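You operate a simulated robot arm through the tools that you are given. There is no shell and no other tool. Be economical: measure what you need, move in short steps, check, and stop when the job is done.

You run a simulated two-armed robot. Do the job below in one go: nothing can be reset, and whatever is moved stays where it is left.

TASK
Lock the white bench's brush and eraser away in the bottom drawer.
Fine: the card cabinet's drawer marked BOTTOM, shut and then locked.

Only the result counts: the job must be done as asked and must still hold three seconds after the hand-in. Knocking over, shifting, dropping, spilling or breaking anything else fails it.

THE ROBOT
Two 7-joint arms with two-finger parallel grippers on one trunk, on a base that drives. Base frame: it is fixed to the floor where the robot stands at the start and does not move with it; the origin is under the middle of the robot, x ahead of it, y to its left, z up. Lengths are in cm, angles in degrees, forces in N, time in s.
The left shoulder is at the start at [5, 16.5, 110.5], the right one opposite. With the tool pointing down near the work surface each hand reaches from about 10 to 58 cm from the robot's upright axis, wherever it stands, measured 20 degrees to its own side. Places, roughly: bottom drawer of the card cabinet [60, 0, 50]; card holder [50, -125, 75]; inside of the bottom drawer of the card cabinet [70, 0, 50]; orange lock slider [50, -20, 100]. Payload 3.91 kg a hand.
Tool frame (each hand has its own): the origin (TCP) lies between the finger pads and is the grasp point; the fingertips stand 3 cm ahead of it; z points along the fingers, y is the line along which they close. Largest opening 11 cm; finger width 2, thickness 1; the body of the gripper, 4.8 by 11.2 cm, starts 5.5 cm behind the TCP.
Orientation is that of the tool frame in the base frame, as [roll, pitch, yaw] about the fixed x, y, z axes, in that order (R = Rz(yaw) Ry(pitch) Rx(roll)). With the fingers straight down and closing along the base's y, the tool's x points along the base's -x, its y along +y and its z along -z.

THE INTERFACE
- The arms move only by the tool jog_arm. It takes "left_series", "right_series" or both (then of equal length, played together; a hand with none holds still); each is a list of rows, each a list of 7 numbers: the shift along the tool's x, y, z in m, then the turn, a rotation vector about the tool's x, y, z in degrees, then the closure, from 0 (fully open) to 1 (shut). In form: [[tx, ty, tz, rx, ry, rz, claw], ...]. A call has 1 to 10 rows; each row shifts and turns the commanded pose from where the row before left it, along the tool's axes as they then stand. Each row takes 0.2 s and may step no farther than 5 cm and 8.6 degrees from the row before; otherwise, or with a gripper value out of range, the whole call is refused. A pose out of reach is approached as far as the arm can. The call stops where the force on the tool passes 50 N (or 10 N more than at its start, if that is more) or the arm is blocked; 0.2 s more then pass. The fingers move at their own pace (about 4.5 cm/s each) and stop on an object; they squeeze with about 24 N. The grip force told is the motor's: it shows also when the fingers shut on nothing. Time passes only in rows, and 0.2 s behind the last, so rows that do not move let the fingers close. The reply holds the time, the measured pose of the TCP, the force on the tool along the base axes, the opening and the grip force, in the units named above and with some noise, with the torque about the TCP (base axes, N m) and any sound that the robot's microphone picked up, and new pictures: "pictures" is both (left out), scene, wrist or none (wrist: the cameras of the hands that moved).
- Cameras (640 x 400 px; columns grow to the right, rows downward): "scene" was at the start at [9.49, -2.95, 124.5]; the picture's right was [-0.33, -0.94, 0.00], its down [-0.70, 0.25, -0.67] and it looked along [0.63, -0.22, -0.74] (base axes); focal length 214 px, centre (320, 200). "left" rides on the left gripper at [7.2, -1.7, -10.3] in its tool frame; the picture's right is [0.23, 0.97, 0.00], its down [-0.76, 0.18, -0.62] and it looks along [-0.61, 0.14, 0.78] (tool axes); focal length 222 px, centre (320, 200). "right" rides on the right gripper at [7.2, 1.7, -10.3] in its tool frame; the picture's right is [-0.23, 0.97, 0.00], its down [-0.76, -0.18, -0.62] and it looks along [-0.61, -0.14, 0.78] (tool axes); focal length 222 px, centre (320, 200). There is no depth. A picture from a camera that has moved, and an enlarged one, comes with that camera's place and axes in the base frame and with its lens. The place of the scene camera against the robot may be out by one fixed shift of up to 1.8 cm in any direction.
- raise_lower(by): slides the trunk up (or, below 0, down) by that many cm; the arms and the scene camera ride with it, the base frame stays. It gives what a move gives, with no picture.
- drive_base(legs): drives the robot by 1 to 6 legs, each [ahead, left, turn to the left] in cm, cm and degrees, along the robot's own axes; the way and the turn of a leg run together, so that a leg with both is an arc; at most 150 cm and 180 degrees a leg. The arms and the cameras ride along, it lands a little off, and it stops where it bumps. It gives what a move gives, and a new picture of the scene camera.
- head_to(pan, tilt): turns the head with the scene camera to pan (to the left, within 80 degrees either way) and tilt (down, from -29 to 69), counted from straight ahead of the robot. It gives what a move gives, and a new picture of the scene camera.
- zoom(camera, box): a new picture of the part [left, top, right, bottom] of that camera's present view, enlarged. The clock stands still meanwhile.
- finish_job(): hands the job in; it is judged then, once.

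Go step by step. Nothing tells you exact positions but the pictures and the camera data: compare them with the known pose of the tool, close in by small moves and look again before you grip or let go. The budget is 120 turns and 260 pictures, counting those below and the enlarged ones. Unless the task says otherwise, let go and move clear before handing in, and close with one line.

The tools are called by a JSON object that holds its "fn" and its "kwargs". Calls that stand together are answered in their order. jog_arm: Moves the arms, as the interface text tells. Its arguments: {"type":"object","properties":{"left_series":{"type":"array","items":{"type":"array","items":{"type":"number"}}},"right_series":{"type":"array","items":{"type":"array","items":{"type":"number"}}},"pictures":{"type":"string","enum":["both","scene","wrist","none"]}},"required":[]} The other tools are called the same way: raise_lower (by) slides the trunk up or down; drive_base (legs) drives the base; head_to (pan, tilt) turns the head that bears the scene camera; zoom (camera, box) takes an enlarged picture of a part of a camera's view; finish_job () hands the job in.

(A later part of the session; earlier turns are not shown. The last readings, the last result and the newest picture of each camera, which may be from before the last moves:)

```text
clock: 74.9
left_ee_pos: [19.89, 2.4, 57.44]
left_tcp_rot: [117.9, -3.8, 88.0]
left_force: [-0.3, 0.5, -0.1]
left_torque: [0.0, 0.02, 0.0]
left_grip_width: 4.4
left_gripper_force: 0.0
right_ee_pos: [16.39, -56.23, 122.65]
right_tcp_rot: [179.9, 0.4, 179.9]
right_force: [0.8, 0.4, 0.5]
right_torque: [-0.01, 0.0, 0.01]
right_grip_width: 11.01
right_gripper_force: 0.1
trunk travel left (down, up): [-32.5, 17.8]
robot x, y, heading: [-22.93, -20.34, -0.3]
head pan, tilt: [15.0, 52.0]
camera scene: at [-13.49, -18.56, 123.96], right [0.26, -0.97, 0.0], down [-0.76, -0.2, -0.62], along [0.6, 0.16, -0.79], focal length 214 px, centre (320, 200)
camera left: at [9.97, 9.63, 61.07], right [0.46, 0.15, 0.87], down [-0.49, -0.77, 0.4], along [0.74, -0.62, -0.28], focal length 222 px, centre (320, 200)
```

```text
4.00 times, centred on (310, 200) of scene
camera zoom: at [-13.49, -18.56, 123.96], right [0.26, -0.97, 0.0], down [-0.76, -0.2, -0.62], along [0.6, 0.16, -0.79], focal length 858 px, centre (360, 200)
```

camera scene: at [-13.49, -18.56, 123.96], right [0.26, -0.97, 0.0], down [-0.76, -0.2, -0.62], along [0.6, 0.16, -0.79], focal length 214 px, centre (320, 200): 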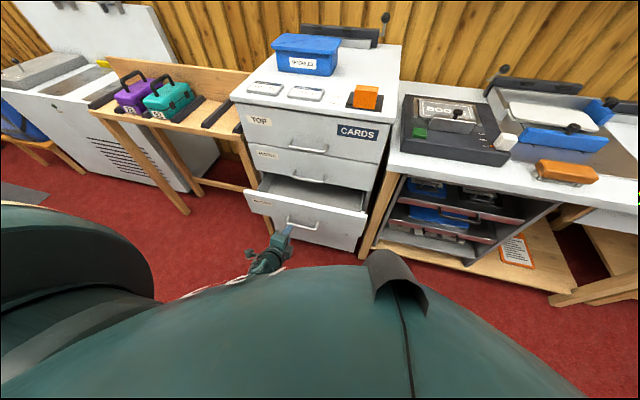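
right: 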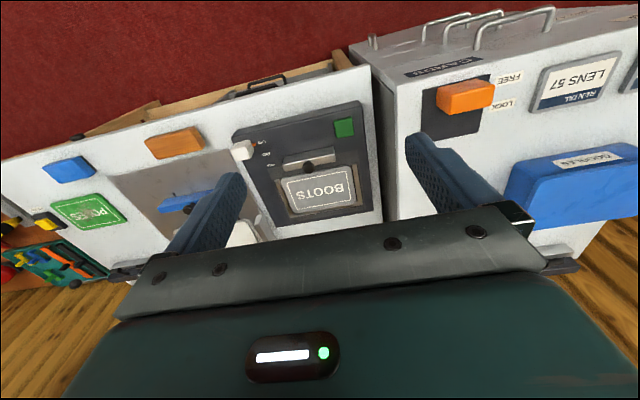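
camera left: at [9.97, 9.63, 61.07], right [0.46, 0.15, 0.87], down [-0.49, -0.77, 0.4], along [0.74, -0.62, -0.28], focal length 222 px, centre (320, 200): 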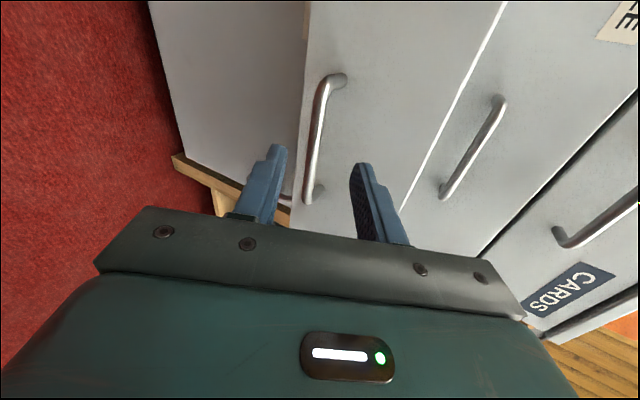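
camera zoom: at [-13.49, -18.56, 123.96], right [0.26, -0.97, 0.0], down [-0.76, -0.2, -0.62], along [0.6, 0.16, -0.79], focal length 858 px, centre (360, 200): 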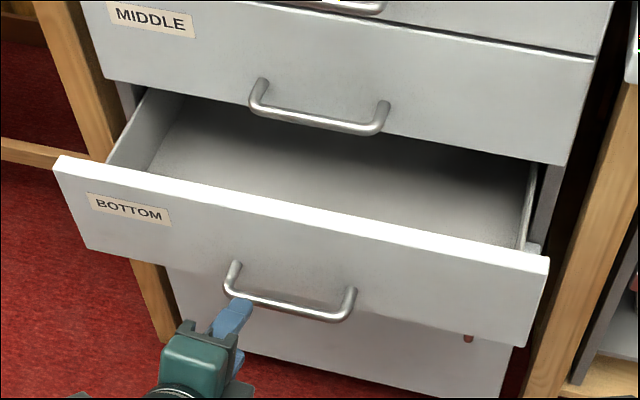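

Empty drawer, about 12 cm open. To widen it, I'll grip the panel's top edge with a vertical tool and pull; first raise and level the hand.

{"fn": "jog_arm", "kwargs": {"left_series": [[0, 0.03, -0.0175, 0, 0, 0, 0.6], [0, 0.03, -0.0175, 0, 0, 0, 0.6], [0, 0.03, -0.0175, 8.5, 0, 0, 0.6], [0, 0, 0, 8.5, 0, 0, 0.6], [0, 0, 0, 8.5, 0, 0, 0.6], [0, 0, 0, 8.5, 0, 0, 0.6], [0, 0, 0, 8.5, 0, 0, 0.6], [0, 0, 0, 8.5, 0, 0, 0.6], [0, 0, 0, 8.5, 0, 0, 0.6]]}}

```text
clock: 76.9
left_ee_pos: [19.39, 1.68, 67.55]
left_tcp_rot: [177.6, -3.8, 88.0]
left_force: [-0.7, -0.1, 0.3]
left_torque: [-0.05, -0.03, 0.03]
left_grip_width: 4.41
left_gripper_force: 0.0
right_ee_pos: [16.38, -56.18, 122.68]
right_tcp_rot: [180.0, 0.4, 180.0]
right_force: [-0.5, 0.2, -0.1]
right_torque: [-0.02, 0.05, 0.02]
right_grip_width: 10.99
right_gripper_force: 0.0
trunk travel left (down, up): [-32.5, 17.8]
robot x, y, heading: [-22.86, -20.3, -0.0]
head pan, tilt: [15.0, 52.0]
camera scene: at [-13.46, -18.57, 123.95], right [0.26, -0.97, 0.0], down [-0.76, -0.2, -0.62], along [0.59, 0.16, -0.79], focal length 214 px, centre (320, 200)
camera left: at [17.36, 8.22, 78.29], right [0.98, 0.19, 0.06], down [0.12, -0.81, 0.58], along [0.15, -0.56, -0.81], focal length 222 px, centre (320, 200)
```

scene: 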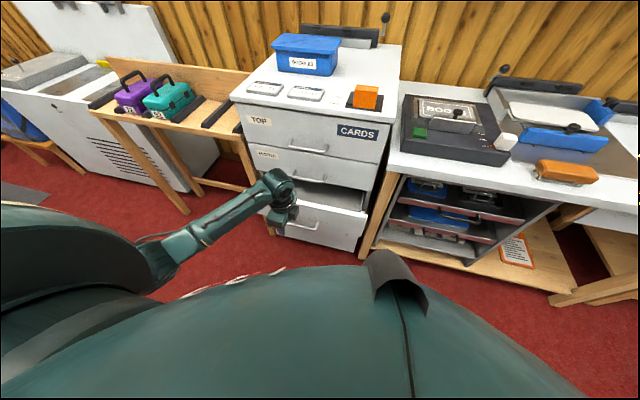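
left: 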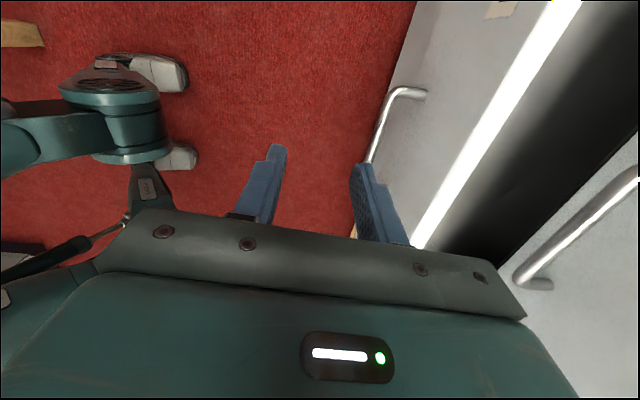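

I'll move over the panel edge a bit high and look again.

{"fn": "jog_arm", "kwargs": {"left_series": [[0, 0.02, -0.01, 2, 4, 1, 0.45], [0, 0.02, -0.01, 0, 0, 1, 0.45], [0, 0.02, -0.01, 0, 0, 0, 0.45], [0, 0.02, 0, 0, 0, 0, 0.45], [0, 0.02, 0, 0, 0, 0, 0.45]], "pictures": "wrist"}}

```text
clock: 78.1
left_ee_pos: [29.28, 0.71, 70.74]
left_tcp_rot: [179.7, -7.9, 86.1]
left_force: [-0.2, 0.2, -0.2]
left_torque: [0.01, -0.01, 0.03]
left_grip_width: 6.08
left_gripper_force: 0.0
right_ee_pos: [16.36, -56.12, 122.59]
right_tcp_rot: [179.9, 0.4, 180.0]
right_force: [0.1, 0.1, -0.2]
right_torque: [-0.03, 0.02, 0.01]
right_grip_width: 11.02
right_gripper_force: 0.0
trunk travel left (down, up): [-32.5, 17.8]
robot x, y, heading: [-22.44, -20.22, -0.2]
head pan, tilt: [15.0, 52.0]
camera left: at [27.8, 6.5, 81.87], right [0.99, 0.16, 0.04], down [0.12, -0.85, 0.51], along [0.11, -0.5, -0.86], focal length 222 px, centre (320, 200)
```

left: 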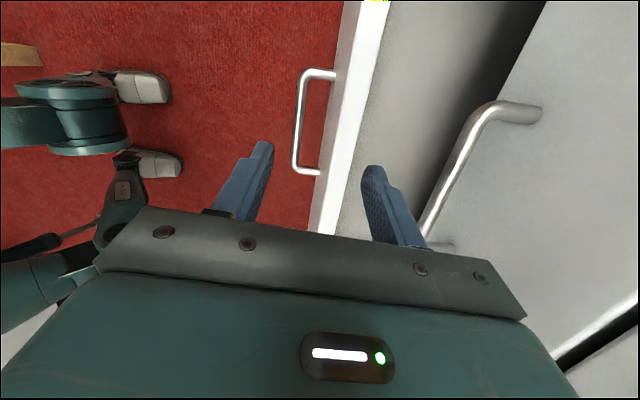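

The panel's top edge is at x≈30.4–32.6. I'll shift to y≈10 (clear of the handles above), square up and lower over the edge.

{"fn": "jog_arm", "kwargs": {"left_series": [[0.023, 0.005, 0, 0, -4, -2, 0.35], [0.023, 0.005, 0, 0, -4, -2, 0.35], [0.023, 0.006, 0, 0, 0, 0, 0.35], [0.023, 0.006, 0, 0, 0, 0, 0.35]], "pictures": "wrist"}}

```text
clock: 79.1
left_ee_pos: [31.73, 9.91, 71.28]
left_tcp_rot: [179.4, 0.3, 90.2]
left_force: [0.0, -0.5, 0.5]
left_torque: [0.02, 0.02, 0.01]
left_grip_width: 7.15
left_gripper_force: 0.0
right_ee_pos: [16.23, -56.2, 122.74]
right_tcp_rot: [179.9, 0.5, 180.0]
right_force: [0.0, 0.2, -0.5]
right_torque: [0.0, -0.01, 0.01]
right_grip_width: 10.99
right_gripper_force: 0.0
trunk travel left (down, up): [-32.5, 17.8]
robot x, y, heading: [-22.72, -20.36, -0.1]
head pan, tilt: [15.0, 52.0]
camera left: at [29.77, 17.12, 81.47], right [0.97, 0.23, 0.01], down [0.17, -0.76, 0.63], along [0.15, -0.61, -0.78], focal length 222 px, centre (320, 200)
```

left: 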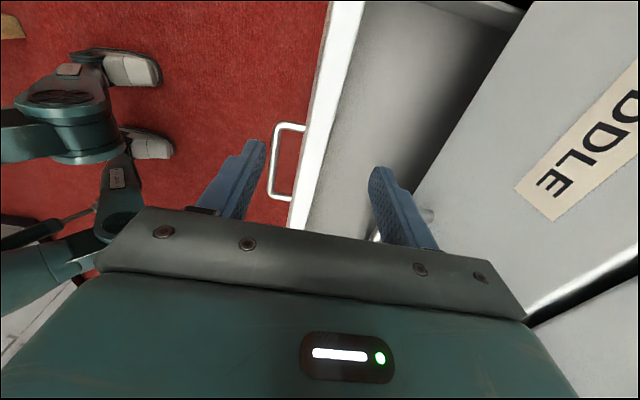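

The edge lies between the fingers; lower and close on it.

{"fn": "jog_arm", "kwargs": {"left_series": [[0, 0, 0.025, 0, 0, 0, 0.4], [0, 0, 0.025, 0, 0, 0, 0.4], [0, 0, 0.025, 0, 0, 0, 0.4], [0, 0, 0, 0, 0, 0, 0.9], [0, 0, 0, 0, 0, 0, 0.9], [0, 0, 0, 0, 0, 0, 0.9], [0, 0, 0, 0, 0, 0, 0.9]], "pictures": "wrist"}}

```text
clock: 80.7
left_ee_pos: [31.74, 9.87, 63.73]
left_tcp_rot: [179.5, 0.1, 90.0]
left_force: [0.9, -0.3, -1.1]
left_torque: [0.09, 0.63, 0.34]
left_grip_width: 1.95
left_gripper_force: 43.7
right_ee_pos: [16.24, -56.24, 122.74]
right_tcp_rot: [179.9, 0.5, 179.9]
right_force: [0.4, -0.4, -0.2]
right_torque: [-0.01, 0.02, 0.04]
right_grip_width: 11.02
right_gripper_force: 0.0
trunk travel left (down, up): [-32.5, 17.8]
robot x, y, heading: [-23.24, -20.05, 0.1]
head pan, tilt: [15.0, 52.0]
camera left: at [29.82, 17.05, 73.89], right [0.97, 0.23, 0.01], down [0.17, -0.76, 0.63], along [0.15, -0.61, -0.78], focal length 222 px, centre (320, 200)
```

left: 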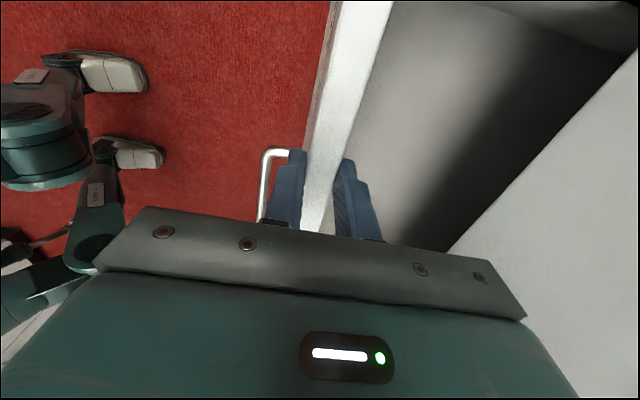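

Gripped the panel edge (1.95 cm thick). Pull back gently.

{"fn": "jog_arm", "kwargs": {"left_series": [[0, -0.006, 0, 0, 0, 0, 0.9], [0, -0.006, 0, 0, 0, 0, 0.9], [0, -0.006, 0, 0, 0, 0, 0.9], [0, -0.006, 0, 0, 0, 0, 0.9], [0, -0.006, 0, 0, 0, 0, 0.9], [0, -0.006, 0, 0, 0, 0, 0.9], [0, -0.006, 0, 0, 0, 0, 0.9], [0, -0.006, 0, 0, 0, 0, 0.9], [0, -0.006, 0, 0, 0, 0, 0.9], [0, -0.006, 0, 0, 0, 0, 0.9]], "pictures": "scene"}}

```text
clock: 82.9
left_ee_pos: [25.84, 9.91, 63.67]
left_tcp_rot: [179.3, 0.2, 90.0]
left_force: [1.5, -5.5, -0.7]
left_torque: [0.35, 0.68, 0.51]
left_grip_width: 1.99
left_gripper_force: 44.8
right_ee_pos: [16.48, -56.19, 122.64]
right_tcp_rot: [179.9, 0.4, 179.9]
right_force: [0.6, -0.9, -0.1]
right_torque: [0.04, -0.01, -0.03]
right_grip_width: 10.99
right_gripper_force: 0.1
trunk travel left (down, up): [-32.5, 17.8]
robot x, y, heading: [-22.63, -20.33, -0.1]
head pan, tilt: [15.0, 52.0]
camera scene: at [-13.46, -18.6, 123.96], right [0.26, -0.97, 0.0], down [-0.76, -0.2, -0.62], along [0.59, 0.16, -0.79], focal length 214 px, centre (320, 200)
```

scene: 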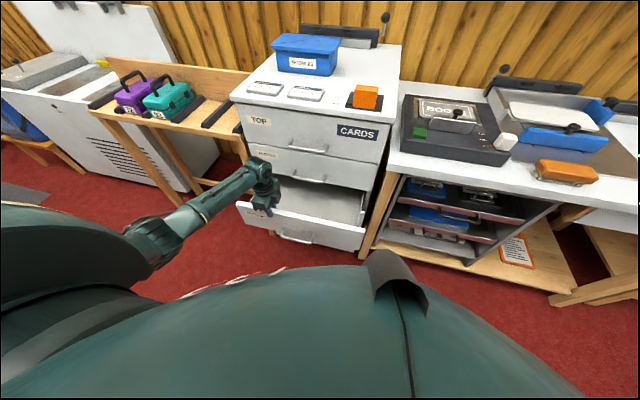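

Smooth; a few cm more, then release and rise.

{"fn": "jog_arm", "kwargs": {"left_series": [[0, -0.006, 0, 0, 0, 0, 0.9], [0, -0.006, 0, 0, 0, 0, 0.9], [0, -0.006, 0, 0, 0, 0, 0.9], [0, -0.006, 0, 0, 0, 0, 0.9], [0, -0.006, 0, 0, 0, 0, 0.9]], "pictures": "none"}}

{"fn": "jog_arm", "kwargs": {"left_series": [[0, 0, 0, 0, 0, 0, 0.5], [0, 0, 0, 0, 0, 0, 0.5], [0, 0, 0, 0, 0, 0, 0.5], [0, 0, -0.03, 0, 0, 0, 0.5], [0, 0, -0.04, 0, 0, 0, 0.5], [0, 0, -0.05, 0, 0, 0, 0.5], [0, 0, -0.05, 0, 0, 0, 0.5]], "pictures": "both"}}

```text
clock: 84.1
left_ee_pos: [22.73, 9.87, 63.61]
left_tcp_rot: [179.2, 0.2, 90.1]
left_force: [0.2, -4.9, 5.7]
left_torque: [-0.71, 0.73, 0.61]
left_grip_width: 1.97
left_gripper_force: 45.0
right_ee_pos: [16.33, -56.24, 122.58]
right_tcp_rot: [180.0, 0.4, 179.9]
right_force: [0.2, -0.4, 0.3]
right_torque: [-0.03, -0.02, 0.0]
right_grip_width: 11.01
right_gripper_force: 0.1
trunk travel left (down, up): [-32.5, 17.8]
robot x, y, heading: [-22.75, -20.02, -0.0]
head pan, tilt: [15.0, 52.0]
```

```text
clock: 85.7
left_ee_pos: [22.58, 10.03, 80.52]
left_tcp_rot: [179.4, 0.1, 90.1]
left_force: [-0.1, 0.0, 0.4]
left_torque: [0.02, 0.02, 0.02]
left_grip_width: 5.47
left_gripper_force: 0.0
right_ee_pos: [16.39, -56.21, 122.58]
right_tcp_rot: [180.0, 0.4, 179.9]
right_force: [0.1, -0.3, -0.6]
right_torque: [0.02, 0.0, -0.02]
right_grip_width: 11.01
right_gripper_force: 0.0
trunk travel left (down, up): [-32.5, 17.8]
robot x, y, heading: [-22.97, -20.22, 0.0]
head pan, tilt: [15.0, 52.0]
camera scene: at [-13.49, -18.58, 123.95], right [0.26, -0.97, 0.0], down [-0.76, -0.2, -0.62], along [0.6, 0.16, -0.79], focal length 214 px, centre (320, 200)
camera left: at [20.65, 17.18, 90.79], right [0.97, 0.23, 0.01], down [0.17, -0.76, 0.63], along [0.15, -0.61, -0.78], focal length 222 px, centre (320, 200)
```

scene: 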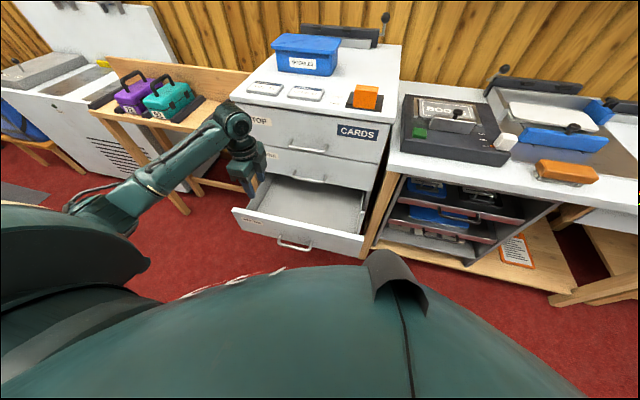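
left: 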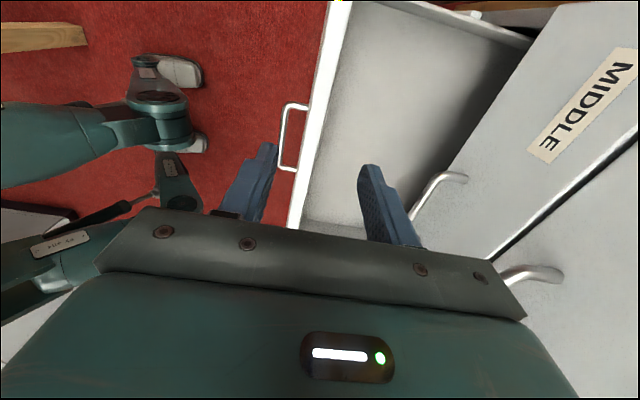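

The drawer is open ~21 cm with free space x≈24–37. Next, rotate the right hand for gripping across the blocks and drive right to face the brush and eraser.

{"fn": "jog_arm", "kwargs": {"right_series": [[0, 0, 0, 0, 0, -8.5, 0], [0, 0, 0, 0, 0, -8.5, 0], [0, 0, 0, 0, 0, -8.5, 0], [0, 0, 0, 0, 0, -8.5, 0], [0, 0, 0, 0, 0, -8.5, 0], [0, 0, 0, 0, 0, -8.5, 0], [0, 0, 0, 0, 0, -8.5, 0], [0, 0, 0, 0, 0, -8.5, 0], [0, 0, 0, 0, 0, -8.5, 0], [0, 0, 0, 0, 0, -8.5, 0]], "left_series": [[0, -0.01, -0.03, 0, 0, 0, 0], [0, -0.01, -0.03, 0, 0, 0, 0], [0, 0, -0.03, 0, 0, 0, 0], [0, 0, -0.03, 0, 0, 0, 0], [0, 0, 0, 0, 0, 0, 0], [0, 0, 0, 0, 0, 0, 0], [0, 0, 0, 0, 0, 0, 0], [0, 0, 0, 0, 0, 0, 0], [0, 0, 0, 0, 0, 0, 0], [0, 0, 0, 0, 0, 0, 0]], "pictures": "none"}}

{"fn": "drive_base", "kwargs": {"legs": [[0, -74, 0]]}}

{"fn": "head_to", "kwargs": {"pan": 0, "tilt": 38}}

```text
clock: 87.9
left_ee_pos: [20.57, 10.04, 92.57]
left_tcp_rot: [179.4, 0.2, 90.1]
left_force: [-0.6, 0.3, 0.0]
left_torque: [-0.04, -0.05, 0.06]
left_grip_width: 10.99
left_gripper_force: 0.1
right_ee_pos: [3.48, -36.96, 115.35]
right_tcp_rot: [-179.6, 0.0, -95.1]
right_force: [-0.1, 0.5, 0.8]
right_torque: [0.02, 0.03, 0.0]
right_grip_width: 11.01
right_gripper_force: 0.1
right hand out of reach, approached as far as the arm can: row 3, 4, 5, 6, 7, 8, 9, 10
trunk travel left (down, up): [-32.5, 17.8]
robot x, y, heading: [-22.97, -20.08, -0.1]
head pan, tilt: [15.0, 52.0]
```

```text
clock: 91.8
left_ee_pos: [20.42, -63.36, 92.61]
left_tcp_rot: [179.5, 0.2, 90.1]
left_force: [-0.8, 0.4, -0.2]
left_torque: [-0.04, -0.01, -0.02]
left_grip_width: 11.02
left_gripper_force: 0.0
right_ee_pos: [3.5, -110.37, 115.34]
right_tcp_rot: [-179.6, 0.0, -95.1]
right_force: [-0.4, 0.0, 0.3]
right_torque: [0.01, 0.02, -0.01]
right_grip_width: 11.02
right_gripper_force: 0.1
trunk travel left (down, up): [-32.5, 17.8]
robot x, y, heading: [-23.13, -93.57, -0.1]
head pan, tilt: [15.0, 52.0]
camera scene: at [-13.57, -91.97, 123.96], right [0.26, -0.97, 0.0], down [-0.76, -0.2, -0.62], along [0.59, 0.16, -0.79], focal length 214 px, centre (320, 200)
```

scene: 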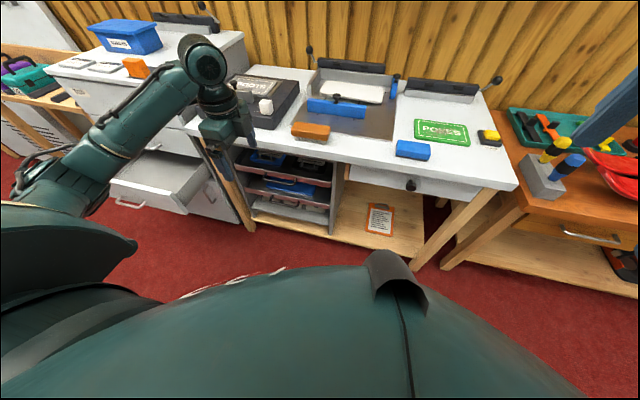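

```text
clock: 92.6
left_ee_pos: [20.27, -63.33, 92.51]
left_tcp_rot: [179.4, 0.2, 90.2]
left_force: [0.8, -0.2, -0.5]
left_torque: [-0.01, 0.02, -0.02]
left_grip_width: 11.03
left_gripper_force: 0.1
right_ee_pos: [3.5, -110.28, 115.51]
right_tcp_rot: [-179.6, -0.1, -95.2]
right_force: [-0.6, 0.0, -0.6]
right_torque: [0.0, 0.0, 0.0]
right_grip_width: 11.0
right_gripper_force: 0.0
trunk travel left (down, up): [-32.5, 17.8]
robot x, y, heading: [-22.89, -93.51, -0.2]
head pan, tilt: [0.0, 38.0]
camera scene: at [-12.2, -93.89, 125.93], right [0.0, -1.0, 0.0], down [-0.62, 0.0, -0.79], along [0.79, 0.0, -0.62], focal length 214 px, centre (320, 200)
```

scene: 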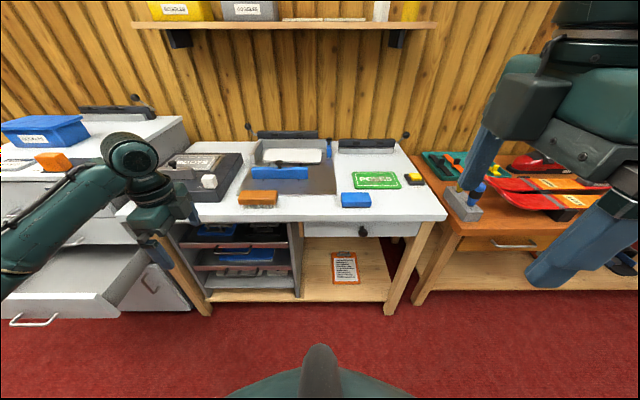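

{"fn": "zoom", "kwargs": {"camera": "scene", "box": [220, 125, 450, 269]}}

```text
2.78 times, centred on (335, 197) of scene
camera zoom: at [-12.2, -93.89, 125.93], right [0.0, -1.0, 0.0], down [-0.62, 0.0, -0.79], along [0.79, 0.0, -0.62], focal length 596 px, centre (278, 208)
```

zoom: 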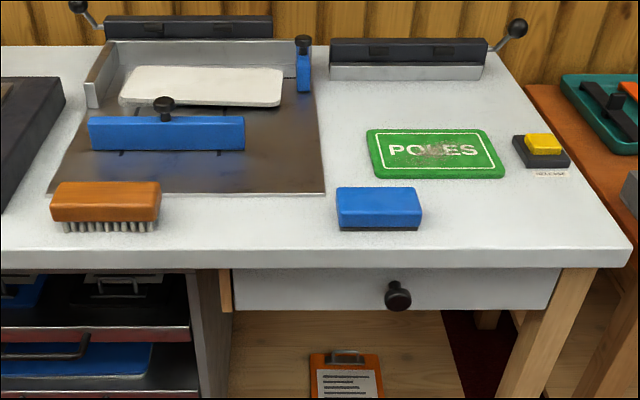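

The blue block has a dark felt base: that is the eraser; the yellow button is a release I must not touch. I'll shift the left hand toward the brush's y, then drive ahead.

{"fn": "jog_arm", "kwargs": {"left_series": [[-0.03, 0, -0.02, 0, 0, 0, 0], [-0.03, 0, -0.02, 0, 0, 0, 0], [-0.03, 0, -0.01, 0, 0, 0, 0], [-0.03, 0, 0, 0, 0, 0, 0]], "right_series": [[0, 0, 0, 0, 0, 5, 0], [0, 0, 0, 0, 0, 0, 0], [0, 0, 0, 0, 0, 0, 0], [0, 0, 0, 0, 0, 0, 0]], "pictures": "none"}}

{"fn": "drive_base", "kwargs": {"legs": [[22, 3, 0]]}}

```text
clock: 93.6
left_ee_pos: [20.37, -75.28, 97.59]
left_tcp_rot: [179.4, 0.2, 90.2]
left_force: [0.4, -0.4, 0.5]
left_torque: [0.02, -0.03, 0.02]
left_grip_width: 11.0
left_gripper_force: 0.0
right_ee_pos: [3.5, -110.33, 115.3]
right_tcp_rot: [-179.6, 0.1, -100.2]
right_force: [-0.5, 0.1, -0.7]
right_torque: [-0.02, 0.0, 0.03]
right_grip_width: 11.03
right_gripper_force: 0.1
trunk travel left (down, up): [-32.5, 17.8]
robot x, y, heading: [-22.94, -93.21, -0.2]
head pan, tilt: [0.0, 38.0]
```

```text
clock: 95.3
left_ee_pos: [42.41, -72.16, 97.65]
left_tcp_rot: [179.4, 0.3, 90.2]
left_force: [0.2, 0.5, 0.2]
left_torque: [0.01, 0.0, 0.0]
left_grip_width: 11.01
left_gripper_force: 0.0
right_ee_pos: [25.61, -107.29, 115.4]
right_tcp_rot: [-179.6, 0.1, -100.1]
right_force: [0.3, -1.0, -0.7]
right_torque: [-0.04, 0.01, 0.01]
right_grip_width: 11.0
right_gripper_force: 0.1
trunk travel left (down, up): [-32.5, 17.8]
robot x, y, heading: [-0.32, -90.46, -0.2]
head pan, tilt: [0.0, 38.0]
camera scene: at [9.91, -90.88, 125.93], right [0.0, -1.0, 0.0], down [-0.62, 0.0, -0.79], along [0.79, 0.0, -0.62], focal length 214 px, centre (320, 200)
```

scene: 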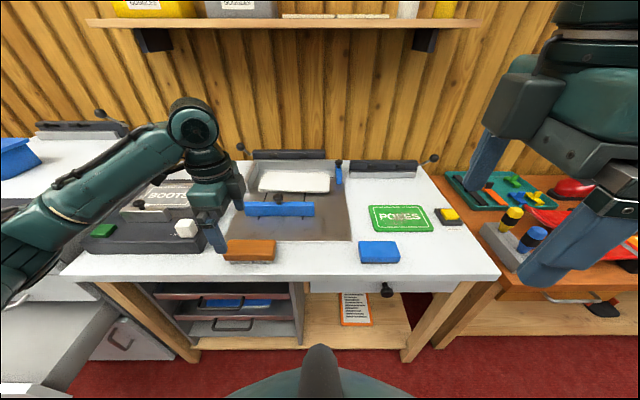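

Brush ≈[46.4, −72.4, 80], eraser ≈[45.8, −106.4, 80]. Bring the right hand toward the eraser and take wrist views of both.

{"fn": "jog_arm", "kwargs": {"right_series": [[0, -0.03, 0.025, 0, 0, -2, 0], [0, -0.03, 0.025, 0, 0, -2, 0], [0, -0.03, 0.025, 0, 0, -2, 0], [0, -0.03, 0.025, 0, 0, -2, 0], [0, -0.03, 0.025, 0, 0, -2, 0]], "left_series": [[0, 0, 0, 0, 0, 0, 0], [0, 0, 0, 0, 0, 0, 0], [0, 0, 0, 0, 0, 0, 0], [0, 0, 0, 0, 0, 0, 0], [0, 0, 0, 0, 0, 0, 0]], "pictures": "wrist"}}

```text
clock: 96.5
left_ee_pos: [42.43, -72.28, 97.62]
left_tcp_rot: [179.3, 0.1, 90.3]
left_force: [-0.5, 0.5, 0.5]
left_torque: [0.0, 0.03, 0.01]
left_grip_width: 10.98
left_gripper_force: 0.1
right_ee_pos: [26.83, -99.45, 104.23]
right_tcp_rot: [-179.4, 0.0, -90.4]
right_force: [0.8, -0.6, -0.5]
right_torque: [-0.01, 0.0, 0.02]
right_grip_width: 10.99
right_gripper_force: 0.2
right hand out of reach, approached as far as the arm can: row 1, 2, 3, 4, 5
trunk travel left (down, up): [-32.5, 17.8]
robot x, y, heading: [-0.98, -90.73, 0.1]
head pan, tilt: [0.0, 38.0]
camera right: at [24.84, -106.61, 114.51], right [-0.97, 0.23, -0.01], down [0.18, 0.76, 0.62], along [0.15, 0.61, -0.78], focal length 222 px, centre (320, 200)
camera left: at [40.48, -65.09, 107.81], right [0.97, 0.23, 0.01], down [0.17, -0.76, 0.63], along [0.15, -0.61, -0.78], focal length 222 px, centre (320, 200)
```

right: 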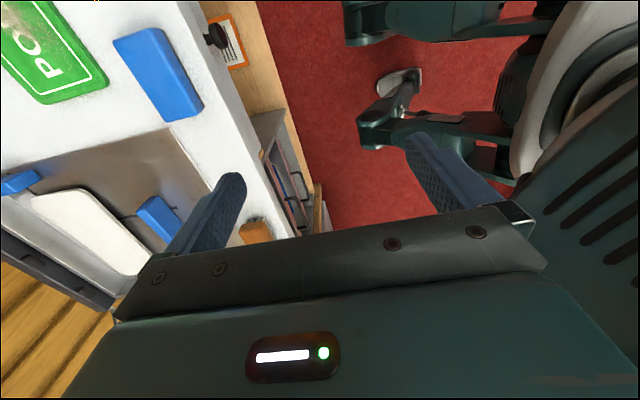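
left: 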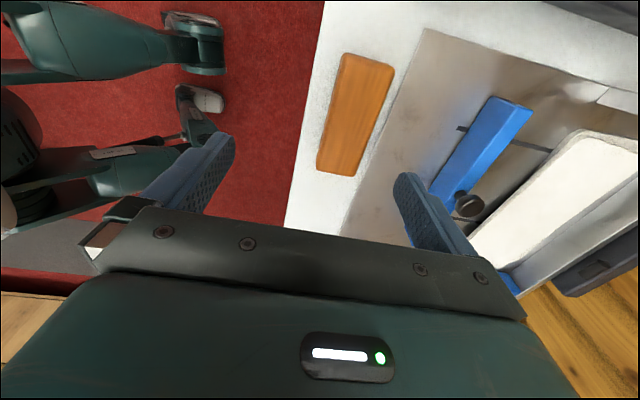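

Brush confirmed at ≈[46.2, −73.6]. Lower the left hand over it while turning the right hand the other way round (its current yaw is awkward).

{"fn": "jog_arm", "kwargs": {"left_series": [[-0.0037, 0.0127, 0.032, 0, 0, 0, 0.1], [-0.0037, 0.0127, 0.032, 0, 0, 0, 0.1], [-0.0037, 0.0127, 0.032, 0, 0, 0, 0.1], [0, 0, 0, 0, 0, 0, 0.1], [0, 0, 0, 0, 0, 0, 0.1], [0, 0, 0, 0, 0, 0, 0.1], [0, 0, 0, 0, 0, 0, 0.1], [0, 0, 0, 0, 0, 0, 0.1], [0, 0, 0, 0, 0, 0, 0.1], [0, 0, 0, 0, 0, 0, 0.1]], "right_series": [[0.01, 0, 0, 0, 0, 8.5, 0], [0.01, 0, 0, 0, 0, 8.5, 0], [0.01, 0, 0, 0, 0, 8.5, 0], [0.01, 0, 0, 0, 0, 8.5, 0], [0, 0, 0, 0, 0, 8.5, 0], [0, 0, 0, 0, 0, 8.5, 0], [0, 0, 0, 0, 0, 8.5, 0], [0, 0, 0, 0, 0, 8.5, 0], [0, 0, 0, 0, 0, 8.5, 0], [0, 0, 0, 0, 0, 8.5, 0]], "pictures": "both"}}

```text
clock: 98.7
left_ee_pos: [46.3, -73.38, 87.9]
left_tcp_rot: [179.5, 0.1, 90.3]
left_force: [-0.8, 0.5, 0.4]
left_torque: [0.01, 0.0, -0.02]
left_grip_width: 9.89
left_gripper_force: 0.1
right_ee_pos: [25.74, -103.29, 104.13]
right_tcp_rot: [179.9, 0.4, -175.3]
right_force: [-0.6, -0.5, 0.2]
right_torque: [0.01, 0.01, 0.02]
right_grip_width: 11.0
right_gripper_force: 0.1
trunk travel left (down, up): [-32.5, 17.8]
robot x, y, heading: [-0.87, -90.32, -0.1]
head pan, tilt: [0.0, 38.0]
camera scene: at [9.85, -90.89, 125.94], right [0.0, -1.0, 0.0], down [-0.62, 0.0, -0.79], along [0.79, 0.0, -0.62], focal length 214 px, centre (320, 200)
camera right: at [18.34, -102.17, 114.51], right [0.15, 0.99, 0.0], down [0.77, -0.12, 0.63], along [0.62, -0.09, -0.78], focal length 222 px, centre (320, 200)
camera left: at [44.35, -66.24, 98.21], right [0.97, 0.23, 0.01], down [0.17, -0.76, 0.63], along [0.15, -0.61, -0.78], focal length 222 px, centre (320, 200)
```

scene: 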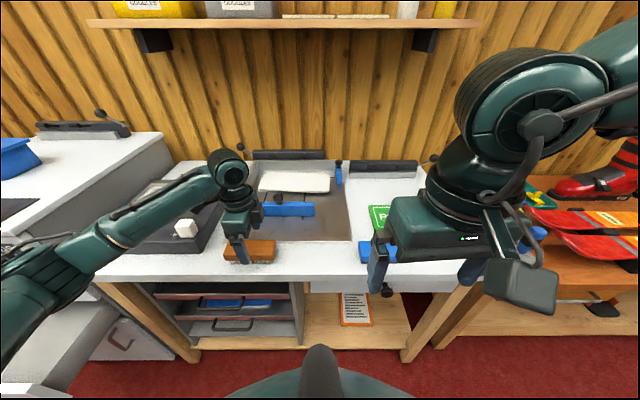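
right: 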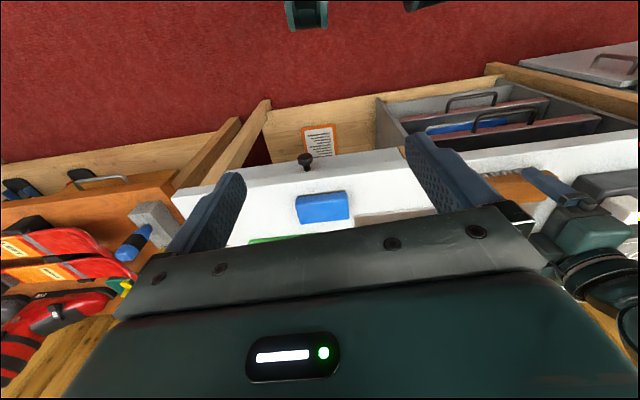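
left: 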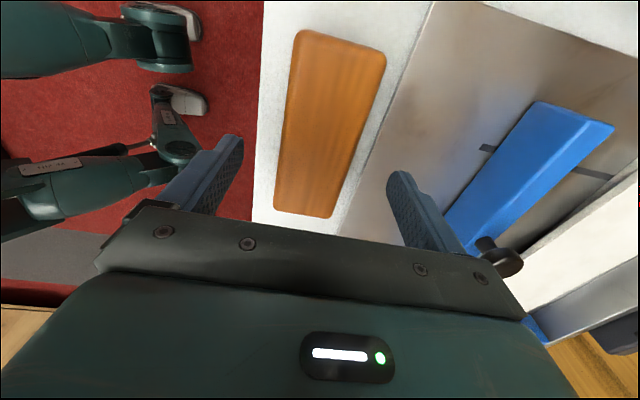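

Brush is centred under the left hand (top z≈83). Descend and grip it; keep turning the right hand.

{"fn": "jog_arm", "kwargs": {"left_series": [[0, 0, 0.02, 0, 0, 0, 0.25], [0, 0, 0.02, 0, 0, 0, 0.3], [0, 0, 0.015, 0, 0, 0, 0.3], [0, 0, 0.009, 0, 0, 0, 0.3], [0, 0, 0, 0, 0, 0, 1], [0, 0, 0, 0, 0, 0, 1], [0, 0, 0, 0, 0, 0, 1], [0, 0, 0, 0, 0, 0, 1], [0, 0, 0, 0, 0, 0, 1], [0, 0, 0, 0, 0, 0, 1]], "right_series": [[0, 0, 0, 0, 0, 8.5, 0], [0, 0, 0, 0, 0, 8.5, 0], [0, 0, 0, 0, 0, 8.5, 0], [0, 0, 0, 0, 0, 8.5, 0], [0, 0, 0, 0, 0, 8.5, 0], [0, 0, 0, 0, 0, 8.5, 0], [0, 0, 0, 0, 0, 8.5, 0], [0, 0, 0, 0, 0, 8.5, 0], [0, 0, 0, 0, 0, 8.5, 0], [0, 0, 0, 0, 0, 8.5, 0]], "pictures": "wrist"}}

```text
clock: 99.7
left_ee_pos: [46.53, -73.65, 83.43]
left_tcp_rot: [177.8, 0.6, 90.1]
left_force: [-14.5, 1.6, 26.1]
left_torque: [0.3, -0.62, 0.21]
left_grip_width: 6.87
left_gripper_force: 0.0
right_ee_pos: [25.72, -103.37, 104.27]
right_tcp_rot: [179.6, 0.5, 155.6]
right_force: [0.2, 0.0, 0.0]
right_torque: [-0.03, 0.02, -0.01]
right_grip_width: 11.01
right_gripper_force: 0.1
trunk travel left (down, up): [-32.5, 17.8]
robot x, y, heading: [-1.09, -90.54, -0.0]
head pan, tilt: [0.0, 38.0]
stopped in row 4 (left hand): the force on the tool passed its limit (the readings are from after the stop); the commanded pose is now the measured one
camera right: at [19.58, -98.71, 114.59], right [0.61, 0.79, 0.01], down [0.61, -0.48, 0.63], along [0.5, -0.38, -0.78], focal length 222 px, centre (320, 200)
camera left: at [44.42, -66.21, 93.54], right [0.97, 0.23, 0.03], down [0.16, -0.75, 0.64], along [0.17, -0.61, -0.77], focal length 222 px, centre (320, 200)
```

right: 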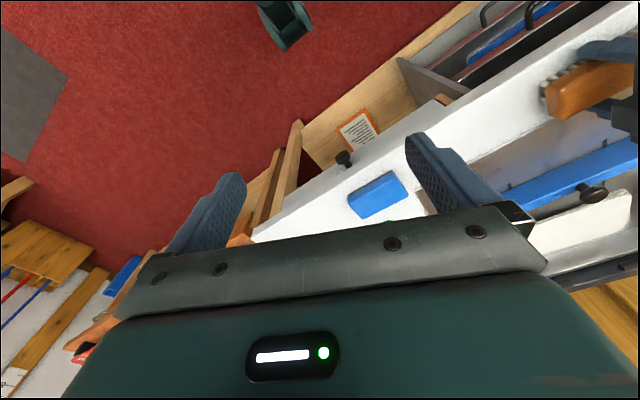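
left: 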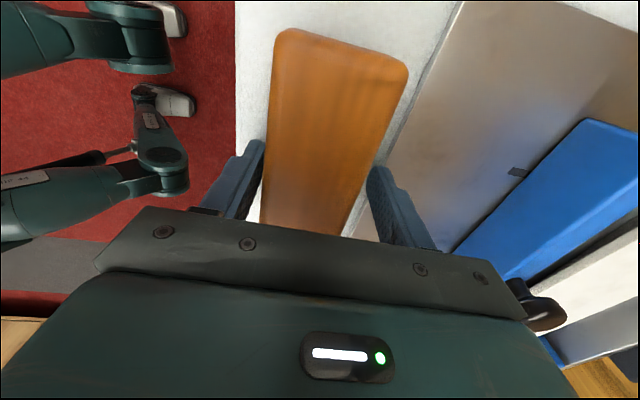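

Fingertips touched (tip z≈80.4), probably the bench/plate surface. The fingers straddle the brush, so raise 0.5 cm and close.

{"fn": "jog_arm", "kwargs": {"left_series": [[0, 0, -0.005, 0, 0, 0, 0.35], [0, 0, 0, 0, 0, 0, 0.7], [0, 0, 0, 0, 0, 0, 1], [0, 0, 0, 0, 0, 0, 1], [0, 0, 0, 0, 0, 0, 1]], "right_series": [[0, 0, 0, 0, 0, 8.5, 0], [0, 0, 0, 0, 0, 8.5, 0], [0, 0, 0, 0, 0, 8.5, 0], [0, 0, 0, 0, 0, 8.5, 0], [0, 0, 0, 0, 0, 8.5, 0]], "pictures": "wrist"}}

```text
clock: 100.9
left_ee_pos: [46.79, -73.4, 83.43]
left_tcp_rot: [178.2, 0.5, 90.3]
left_force: [-0.2, -0.3, -1.4]
left_torque: [-0.03, -0.02, 0.0]
left_grip_width: 5.15
left_gripper_force: 24.3
right_ee_pos: [25.8, -103.37, 104.2]
right_tcp_rot: [179.6, 0.2, 112.8]
right_force: [0.0, 0.4, -0.1]
right_torque: [0.0, 0.0, 0.02]
right_grip_width: 11.0
right_gripper_force: 0.1
trunk travel left (down, up): [-32.5, 17.8]
robot x, y, heading: [-0.42, -90.44, 0.0]
head pan, tilt: [0.0, 38.0]
camera right: at [24.43, -95.9, 114.55], right [0.99, 0.17, 0.01], down [0.13, -0.77, 0.62], along [0.11, -0.61, -0.78], focal length 222 px, centre (320, 200)
camera left: at [44.56, -66.18, 93.55], right [0.97, 0.23, 0.03], down [0.16, -0.76, 0.64], along [0.17, -0.61, -0.77], focal length 222 px, centre (320, 200)
```

right: 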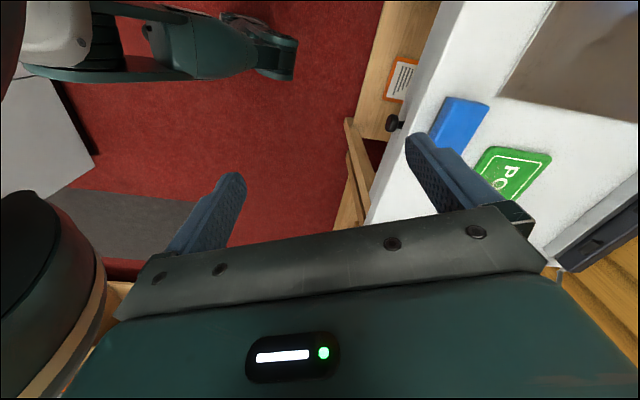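
left: 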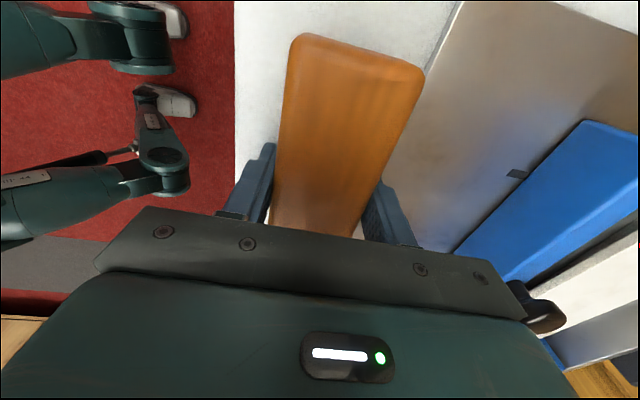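

Brush gripped (5.15 cm). Lift it, and bring the right hand over the eraser.

{"fn": "jog_arm", "kwargs": {"left_series": [[0, 0, -0.02, 0, 0, 0, 1], [0, 0, -0.03, 0, 0, 0, 1], [0, 0, -0.03, 0, 0, 0, 1], [0, 0, -0.03, 0, 0, 0, 1], [0, 0, 0, 0, 0, 0, 1], [0, 0, 0, 0, 0, 0, 1], [0, 0, 0, 0, 0, 0, 1], [0, 0, 0, 0, 0, 0, 1]], "right_series": [[0, 0, 0, 0, 0, 7.6, 0], [0, 0, 0, 0, 0, 7.6, 0], [0, 0, 0, 0, 0, 7.6, 0], [0, 0.04, 0, 0, 0, 0, 0], [0, 0.04, 0, 0, 0, 0, 0], [-0.01, 0.04, 0.03, 0, 0, 0, 0], [-0.01, 0.04, 0.03, 0, 0, 0, 0], [-0.01, 0.04, 0.03, 0, 0, 0, 0]], "pictures": "both"}}

```text
refused: row 6 steps farther than a row can; nothing moved
```

{"fn": "jog_arm", "kwargs": {"left_series": [[0, 0, -0.02, 0, 0, 0, 1], [0, 0, -0.03, 0, 0, 0, 1], [0, 0, -0.03, 0, 0, 0, 1], [0, 0, -0.03, 0, 0, 0, 1], [0, 0, 0, 0, 0, 0, 1], [0, 0, 0, 0, 0, 0, 1], [0, 0, 0, 0, 0, 0, 1], [0, 0, 0, 0, 0, 0, 1]], "right_series": [[0, 0, 0, 0, 0, 7.6, 0], [0, 0, 0, 0, 0, 7.6, 0], [0, 0, 0, 0, 0, 7.6, 0], [0, 0.04, 0, 0, 0, 0, 0], [0, 0.04, 0, 0, 0, 0, 0], [-0.01, 0.04, 0.02, 0, 0, 0, 0], [-0.01, 0.04, 0.02, 0, 0, 0, 0], [-0.01, 0.04, 0.02, 0, 0, 0, 0]], "pictures": "both"}}

```text
clock: 102.7
left_ee_pos: [46.44, -73.21, 94.41]
left_tcp_rot: [178.2, 0.4, 90.4]
left_force: [0.2, 0.1, -0.4]
left_torque: [0.0, 0.03, -0.02]
left_grip_width: 5.18
left_gripper_force: 24.4
right_ee_pos: [46.02, -106.23, 98.3]
right_tcp_rot: [179.5, -0.1, 90.3]
right_force: [-0.2, -0.8, 0.0]
right_torque: [-0.01, 0.0, -0.03]
right_grip_width: 10.99
right_gripper_force: 0.0
trunk travel left (down, up): [-32.5, 17.8]
robot x, y, heading: [-0.98, -90.41, 0.2]
head pan, tilt: [0.0, 38.0]
camera scene: at [9.9, -90.89, 125.93], right [0.0, -1.0, 0.0], down [-0.62, 0.0, -0.79], along [0.79, 0.0, -0.62], focal length 214 px, centre (320, 200)
camera right: at [47.5, -98.94, 108.68], right [0.97, -0.22, 0.01], down [-0.18, -0.76, 0.62], along [-0.13, -0.61, -0.78], focal length 222 px, centre (320, 200)
camera left: at [44.28, -66.05, 104.56], right [0.97, 0.23, 0.03], down [0.16, -0.76, 0.63], along [0.17, -0.61, -0.77], focal length 222 px, centre (320, 200)
```

scene: 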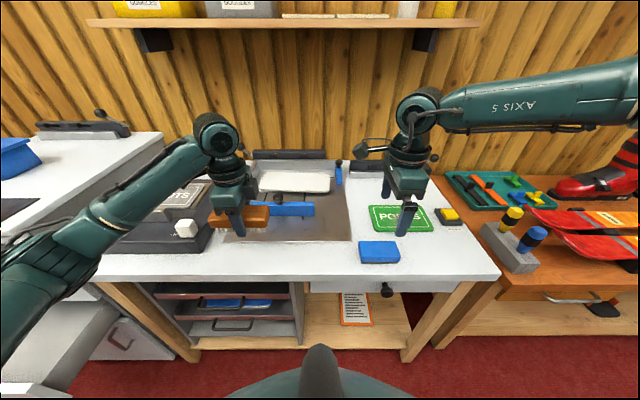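
right: 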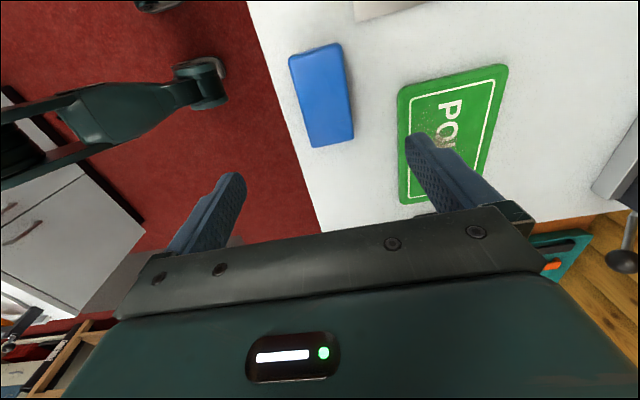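
left: 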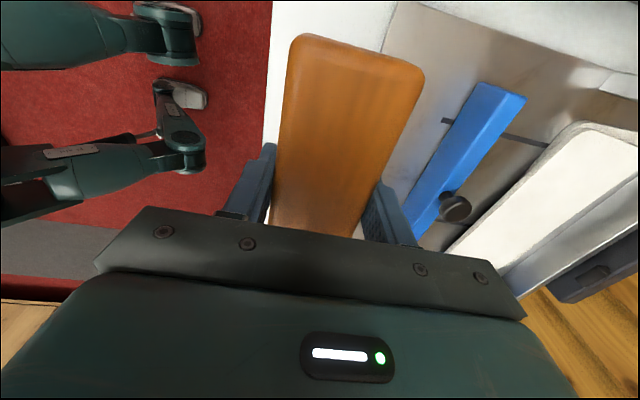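

Brush is up. Eraser centre ≈[46.85, −105.5]; descend the right hand onto it and grip.

{"fn": "jog_arm", "kwargs": {"right_series": [[0.0035, 0.004, 0.03, 0, 0, 0, 0.2], [0.0035, 0.004, 0.03, 0, 0, 0, 0.25], [0, 0, 0.03, 0, 0, 0, 0.25], [0, 0, 0.025, 0, 0, 0, 0.25], [0, 0, 0.015, 0, 0, 0, 0.25], [0, 0, 0.01, 0, 0, 0, 0.25]], "pictures": "wrist"}}

```text
clock: 104.1
left_ee_pos: [46.3, -73.08, 94.5]
left_tcp_rot: [178.1, 0.4, 90.3]
left_force: [-0.4, 0.1, -1.8]
left_torque: [-0.04, 0.01, 0.01]
left_grip_width: 5.18
left_gripper_force: 23.7
right_ee_pos: [44.86, -108.07, 86.05]
right_tcp_rot: [179.2, -0.2, 90.1]
right_force: [1.2, 1.7, 10.6]
right_torque: [0.05, -0.48, 0.06]
right_grip_width: 8.31
right_gripper_force: 0.6
right hand out of reach, approached as far as the arm can: row 2, 3, 4, 5, 6
trunk travel left (down, up): [-32.5, 17.8]
robot x, y, heading: [-0.79, -90.47, 0.2]
head pan, tilt: [0.0, 38.0]
camera right: at [46.33, -100.83, 96.53], right [0.97, -0.22, 0.01], down [-0.18, -0.76, 0.62], along [-0.13, -0.6, -0.79], focal length 222 px, centre (320, 200)
```

right: 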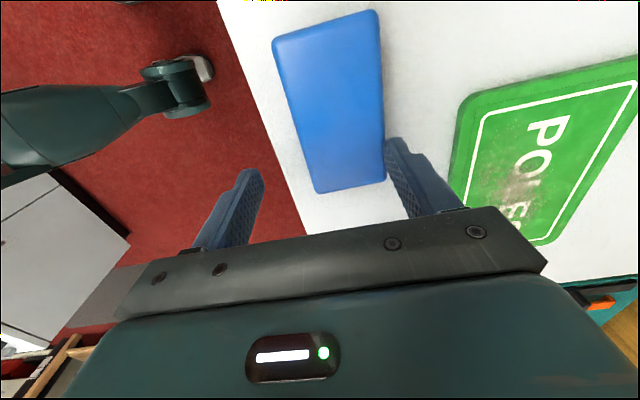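

The right hand is at its reach limit. Raise it slightly and drive the base closer.

{"fn": "jog_arm", "kwargs": {"right_series": [[0, 0, -0.03, 0, 0, 0, 0.1], [0, 0, -0.03, 0, 0, 0, 0.1]], "pictures": "none"}}

{"fn": "drive_base", "kwargs": {"legs": [[5, -3, 0]]}}

```text
clock: 104.7
left_ee_pos: [46.37, -73.29, 94.4]
left_tcp_rot: [178.2, 0.5, 90.3]
left_force: [0.5, 0.8, -1.6]
left_torque: [-0.01, -0.01, 0.0]
left_grip_width: 5.19
left_gripper_force: 24.6
right_ee_pos: [44.69, -108.27, 91.89]
right_tcp_rot: [179.5, 0.1, 90.2]
right_force: [-0.5, 0.7, 0.0]
right_torque: [0.01, 0.05, 0.04]
right_grip_width: 9.89
right_gripper_force: 0.0
trunk travel left (down, up): [-32.5, 17.8]
robot x, y, heading: [-0.99, -90.62, 0.2]
head pan, tilt: [0.0, 38.0]
```

```text
clock: 105.6
left_ee_pos: [51.48, -76.3, 94.45]
left_tcp_rot: [178.2, 0.4, 90.2]
left_force: [-0.4, 0.1, -0.8]
left_torque: [-0.01, 0.01, -0.01]
left_grip_width: 5.15
left_gripper_force: 24.1
right_ee_pos: [49.7, -111.36, 91.84]
right_tcp_rot: [179.6, 0.0, 90.2]
right_force: [0.5, -0.8, -0.5]
right_torque: [0.02, 0.02, -0.02]
right_grip_width: 9.9
right_gripper_force: 0.1
trunk travel left (down, up): [-32.5, 17.8]
robot x, y, heading: [4.33, -93.51, -0.0]
head pan, tilt: [0.0, 38.0]
camera scene: at [14.88, -93.86, 125.93], right [0.0, -1.0, 0.0], down [-0.62, 0.0, -0.79], along [0.79, 0.0, -0.62], focal length 214 px, centre (320, 200)
```

scene: 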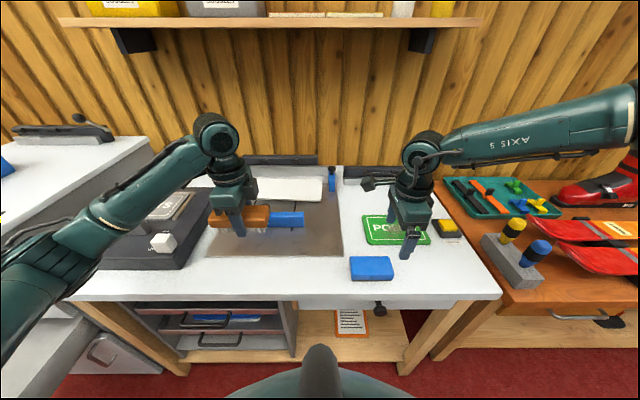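

Move the right hand over the eraser and re-check.

{"fn": "jog_arm", "kwargs": {"right_series": [[0.029, -0.014, 0, 0, 0, 0, 0.1], [0.029, -0.014, 0, 0, 0, 0, 0.1]], "pictures": "wrist"}}

```text
clock: 106.2
left_ee_pos: [51.24, -76.22, 94.5]
left_tcp_rot: [178.2, 0.5, 90.4]
left_force: [0.1, -0.4, -1.1]
left_torque: [-0.03, 0.01, 0.02]
left_grip_width: 5.17
left_gripper_force: 24.2
right_ee_pos: [46.63, -106.05, 91.97]
right_tcp_rot: [179.4, 0.0, 90.1]
right_force: [0.1, 0.1, 0.4]
right_torque: [-0.01, 0.01, 0.0]
right_grip_width: 9.92
right_gripper_force: 0.0
right hand out of reach, approached as far as the arm can: row 2
trunk travel left (down, up): [-32.5, 17.8]
robot x, y, heading: [4.23, -93.48, 0.3]
head pan, tilt: [0.0, 38.0]
camera right: at [48.08, -98.79, 102.48], right [0.97, -0.22, 0.01], down [-0.18, -0.76, 0.62], along [-0.13, -0.61, -0.78], focal length 222 px, centre (320, 200)
```

right: 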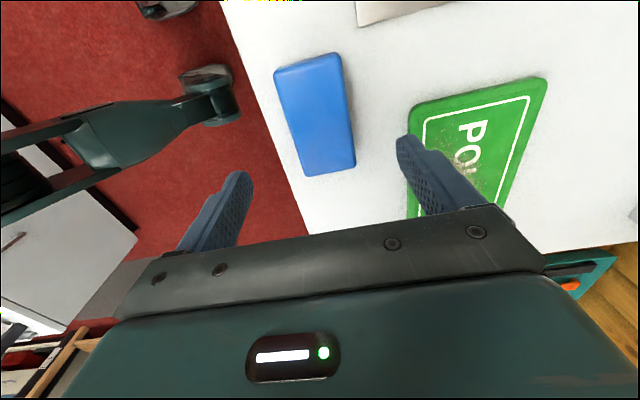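

The limit is reaching inward; shift the base left so the eraser lies further out for the right arm.

{"fn": "drive_base", "kwargs": {"legs": [[0, 9, 0]]}}

{"fn": "jog_arm", "kwargs": {"right_series": [[-0.028, 0, 0, 0, 0, 0, 0.15], [-0.028, 0, 0, 0, 0, 0, 0.2], [-0.028, 0, 0, 0, 0, 0, 0.25]], "pictures": "wrist"}}

```text
clock: 107.3
left_ee_pos: [51.42, -67.13, 94.35]
left_tcp_rot: [178.2, 0.4, 90.3]
left_force: [0.8, 0.0, -1.1]
left_torque: [-0.01, 0.02, 0.0]
left_grip_width: 5.19
left_gripper_force: 24.0
right_ee_pos: [46.65, -97.07, 91.95]
right_tcp_rot: [179.5, 0.0, 90.3]
right_force: [0.3, 1.0, 0.5]
right_torque: [-0.03, -0.01, 0.01]
right_grip_width: 9.91
right_gripper_force: 0.1
trunk travel left (down, up): [-32.5, 17.8]
robot x, y, heading: [4.03, -84.6, 0.2]
head pan, tilt: [0.0, 38.0]
camera scene: at [14.81, -84.81, 125.94], right [0.0, -1.0, 0.0], down [-0.62, 0.0, -0.79], along [0.79, 0.0, -0.62], focal length 214 px, centre (320, 200)
```

scene: 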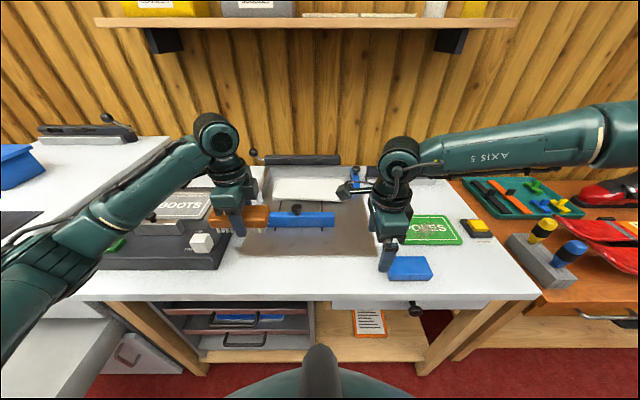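

```text
clock: 108.1
left_ee_pos: [51.41, -67.27, 94.46]
left_tcp_rot: [178.3, 0.5, 90.3]
left_force: [-0.5, 0.1, -1.5]
left_torque: [-0.04, 0.0, 0.04]
left_grip_width: 5.19
left_gripper_force: 24.4
right_ee_pos: [46.56, -105.64, 92.11]
right_tcp_rot: [179.5, -0.1, 90.2]
right_force: [1.2, 0.1, -1.2]
right_torque: [0.02, -0.01, 0.04]
right_grip_width: 8.27
right_gripper_force: 0.0
trunk travel left (down, up): [-32.5, 17.8]
robot x, y, heading: [4.2, -84.28, 0.1]
head pan, tilt: [0.0, 38.0]
camera right: at [48.12, -98.34, 102.51], right [0.97, -0.22, 0.01], down [-0.18, -0.76, 0.62], along [-0.13, -0.61, -0.78], focal length 222 px, centre (320, 200)
```

right: 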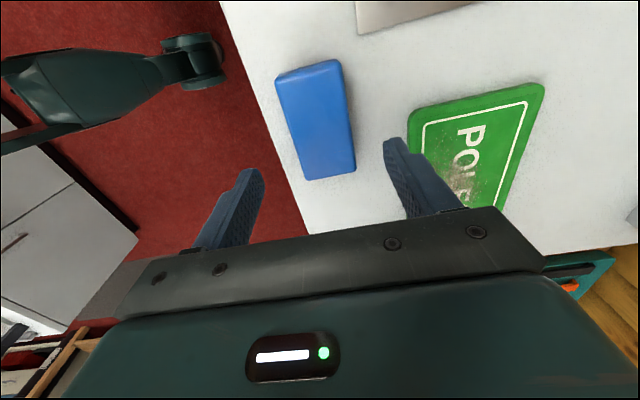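

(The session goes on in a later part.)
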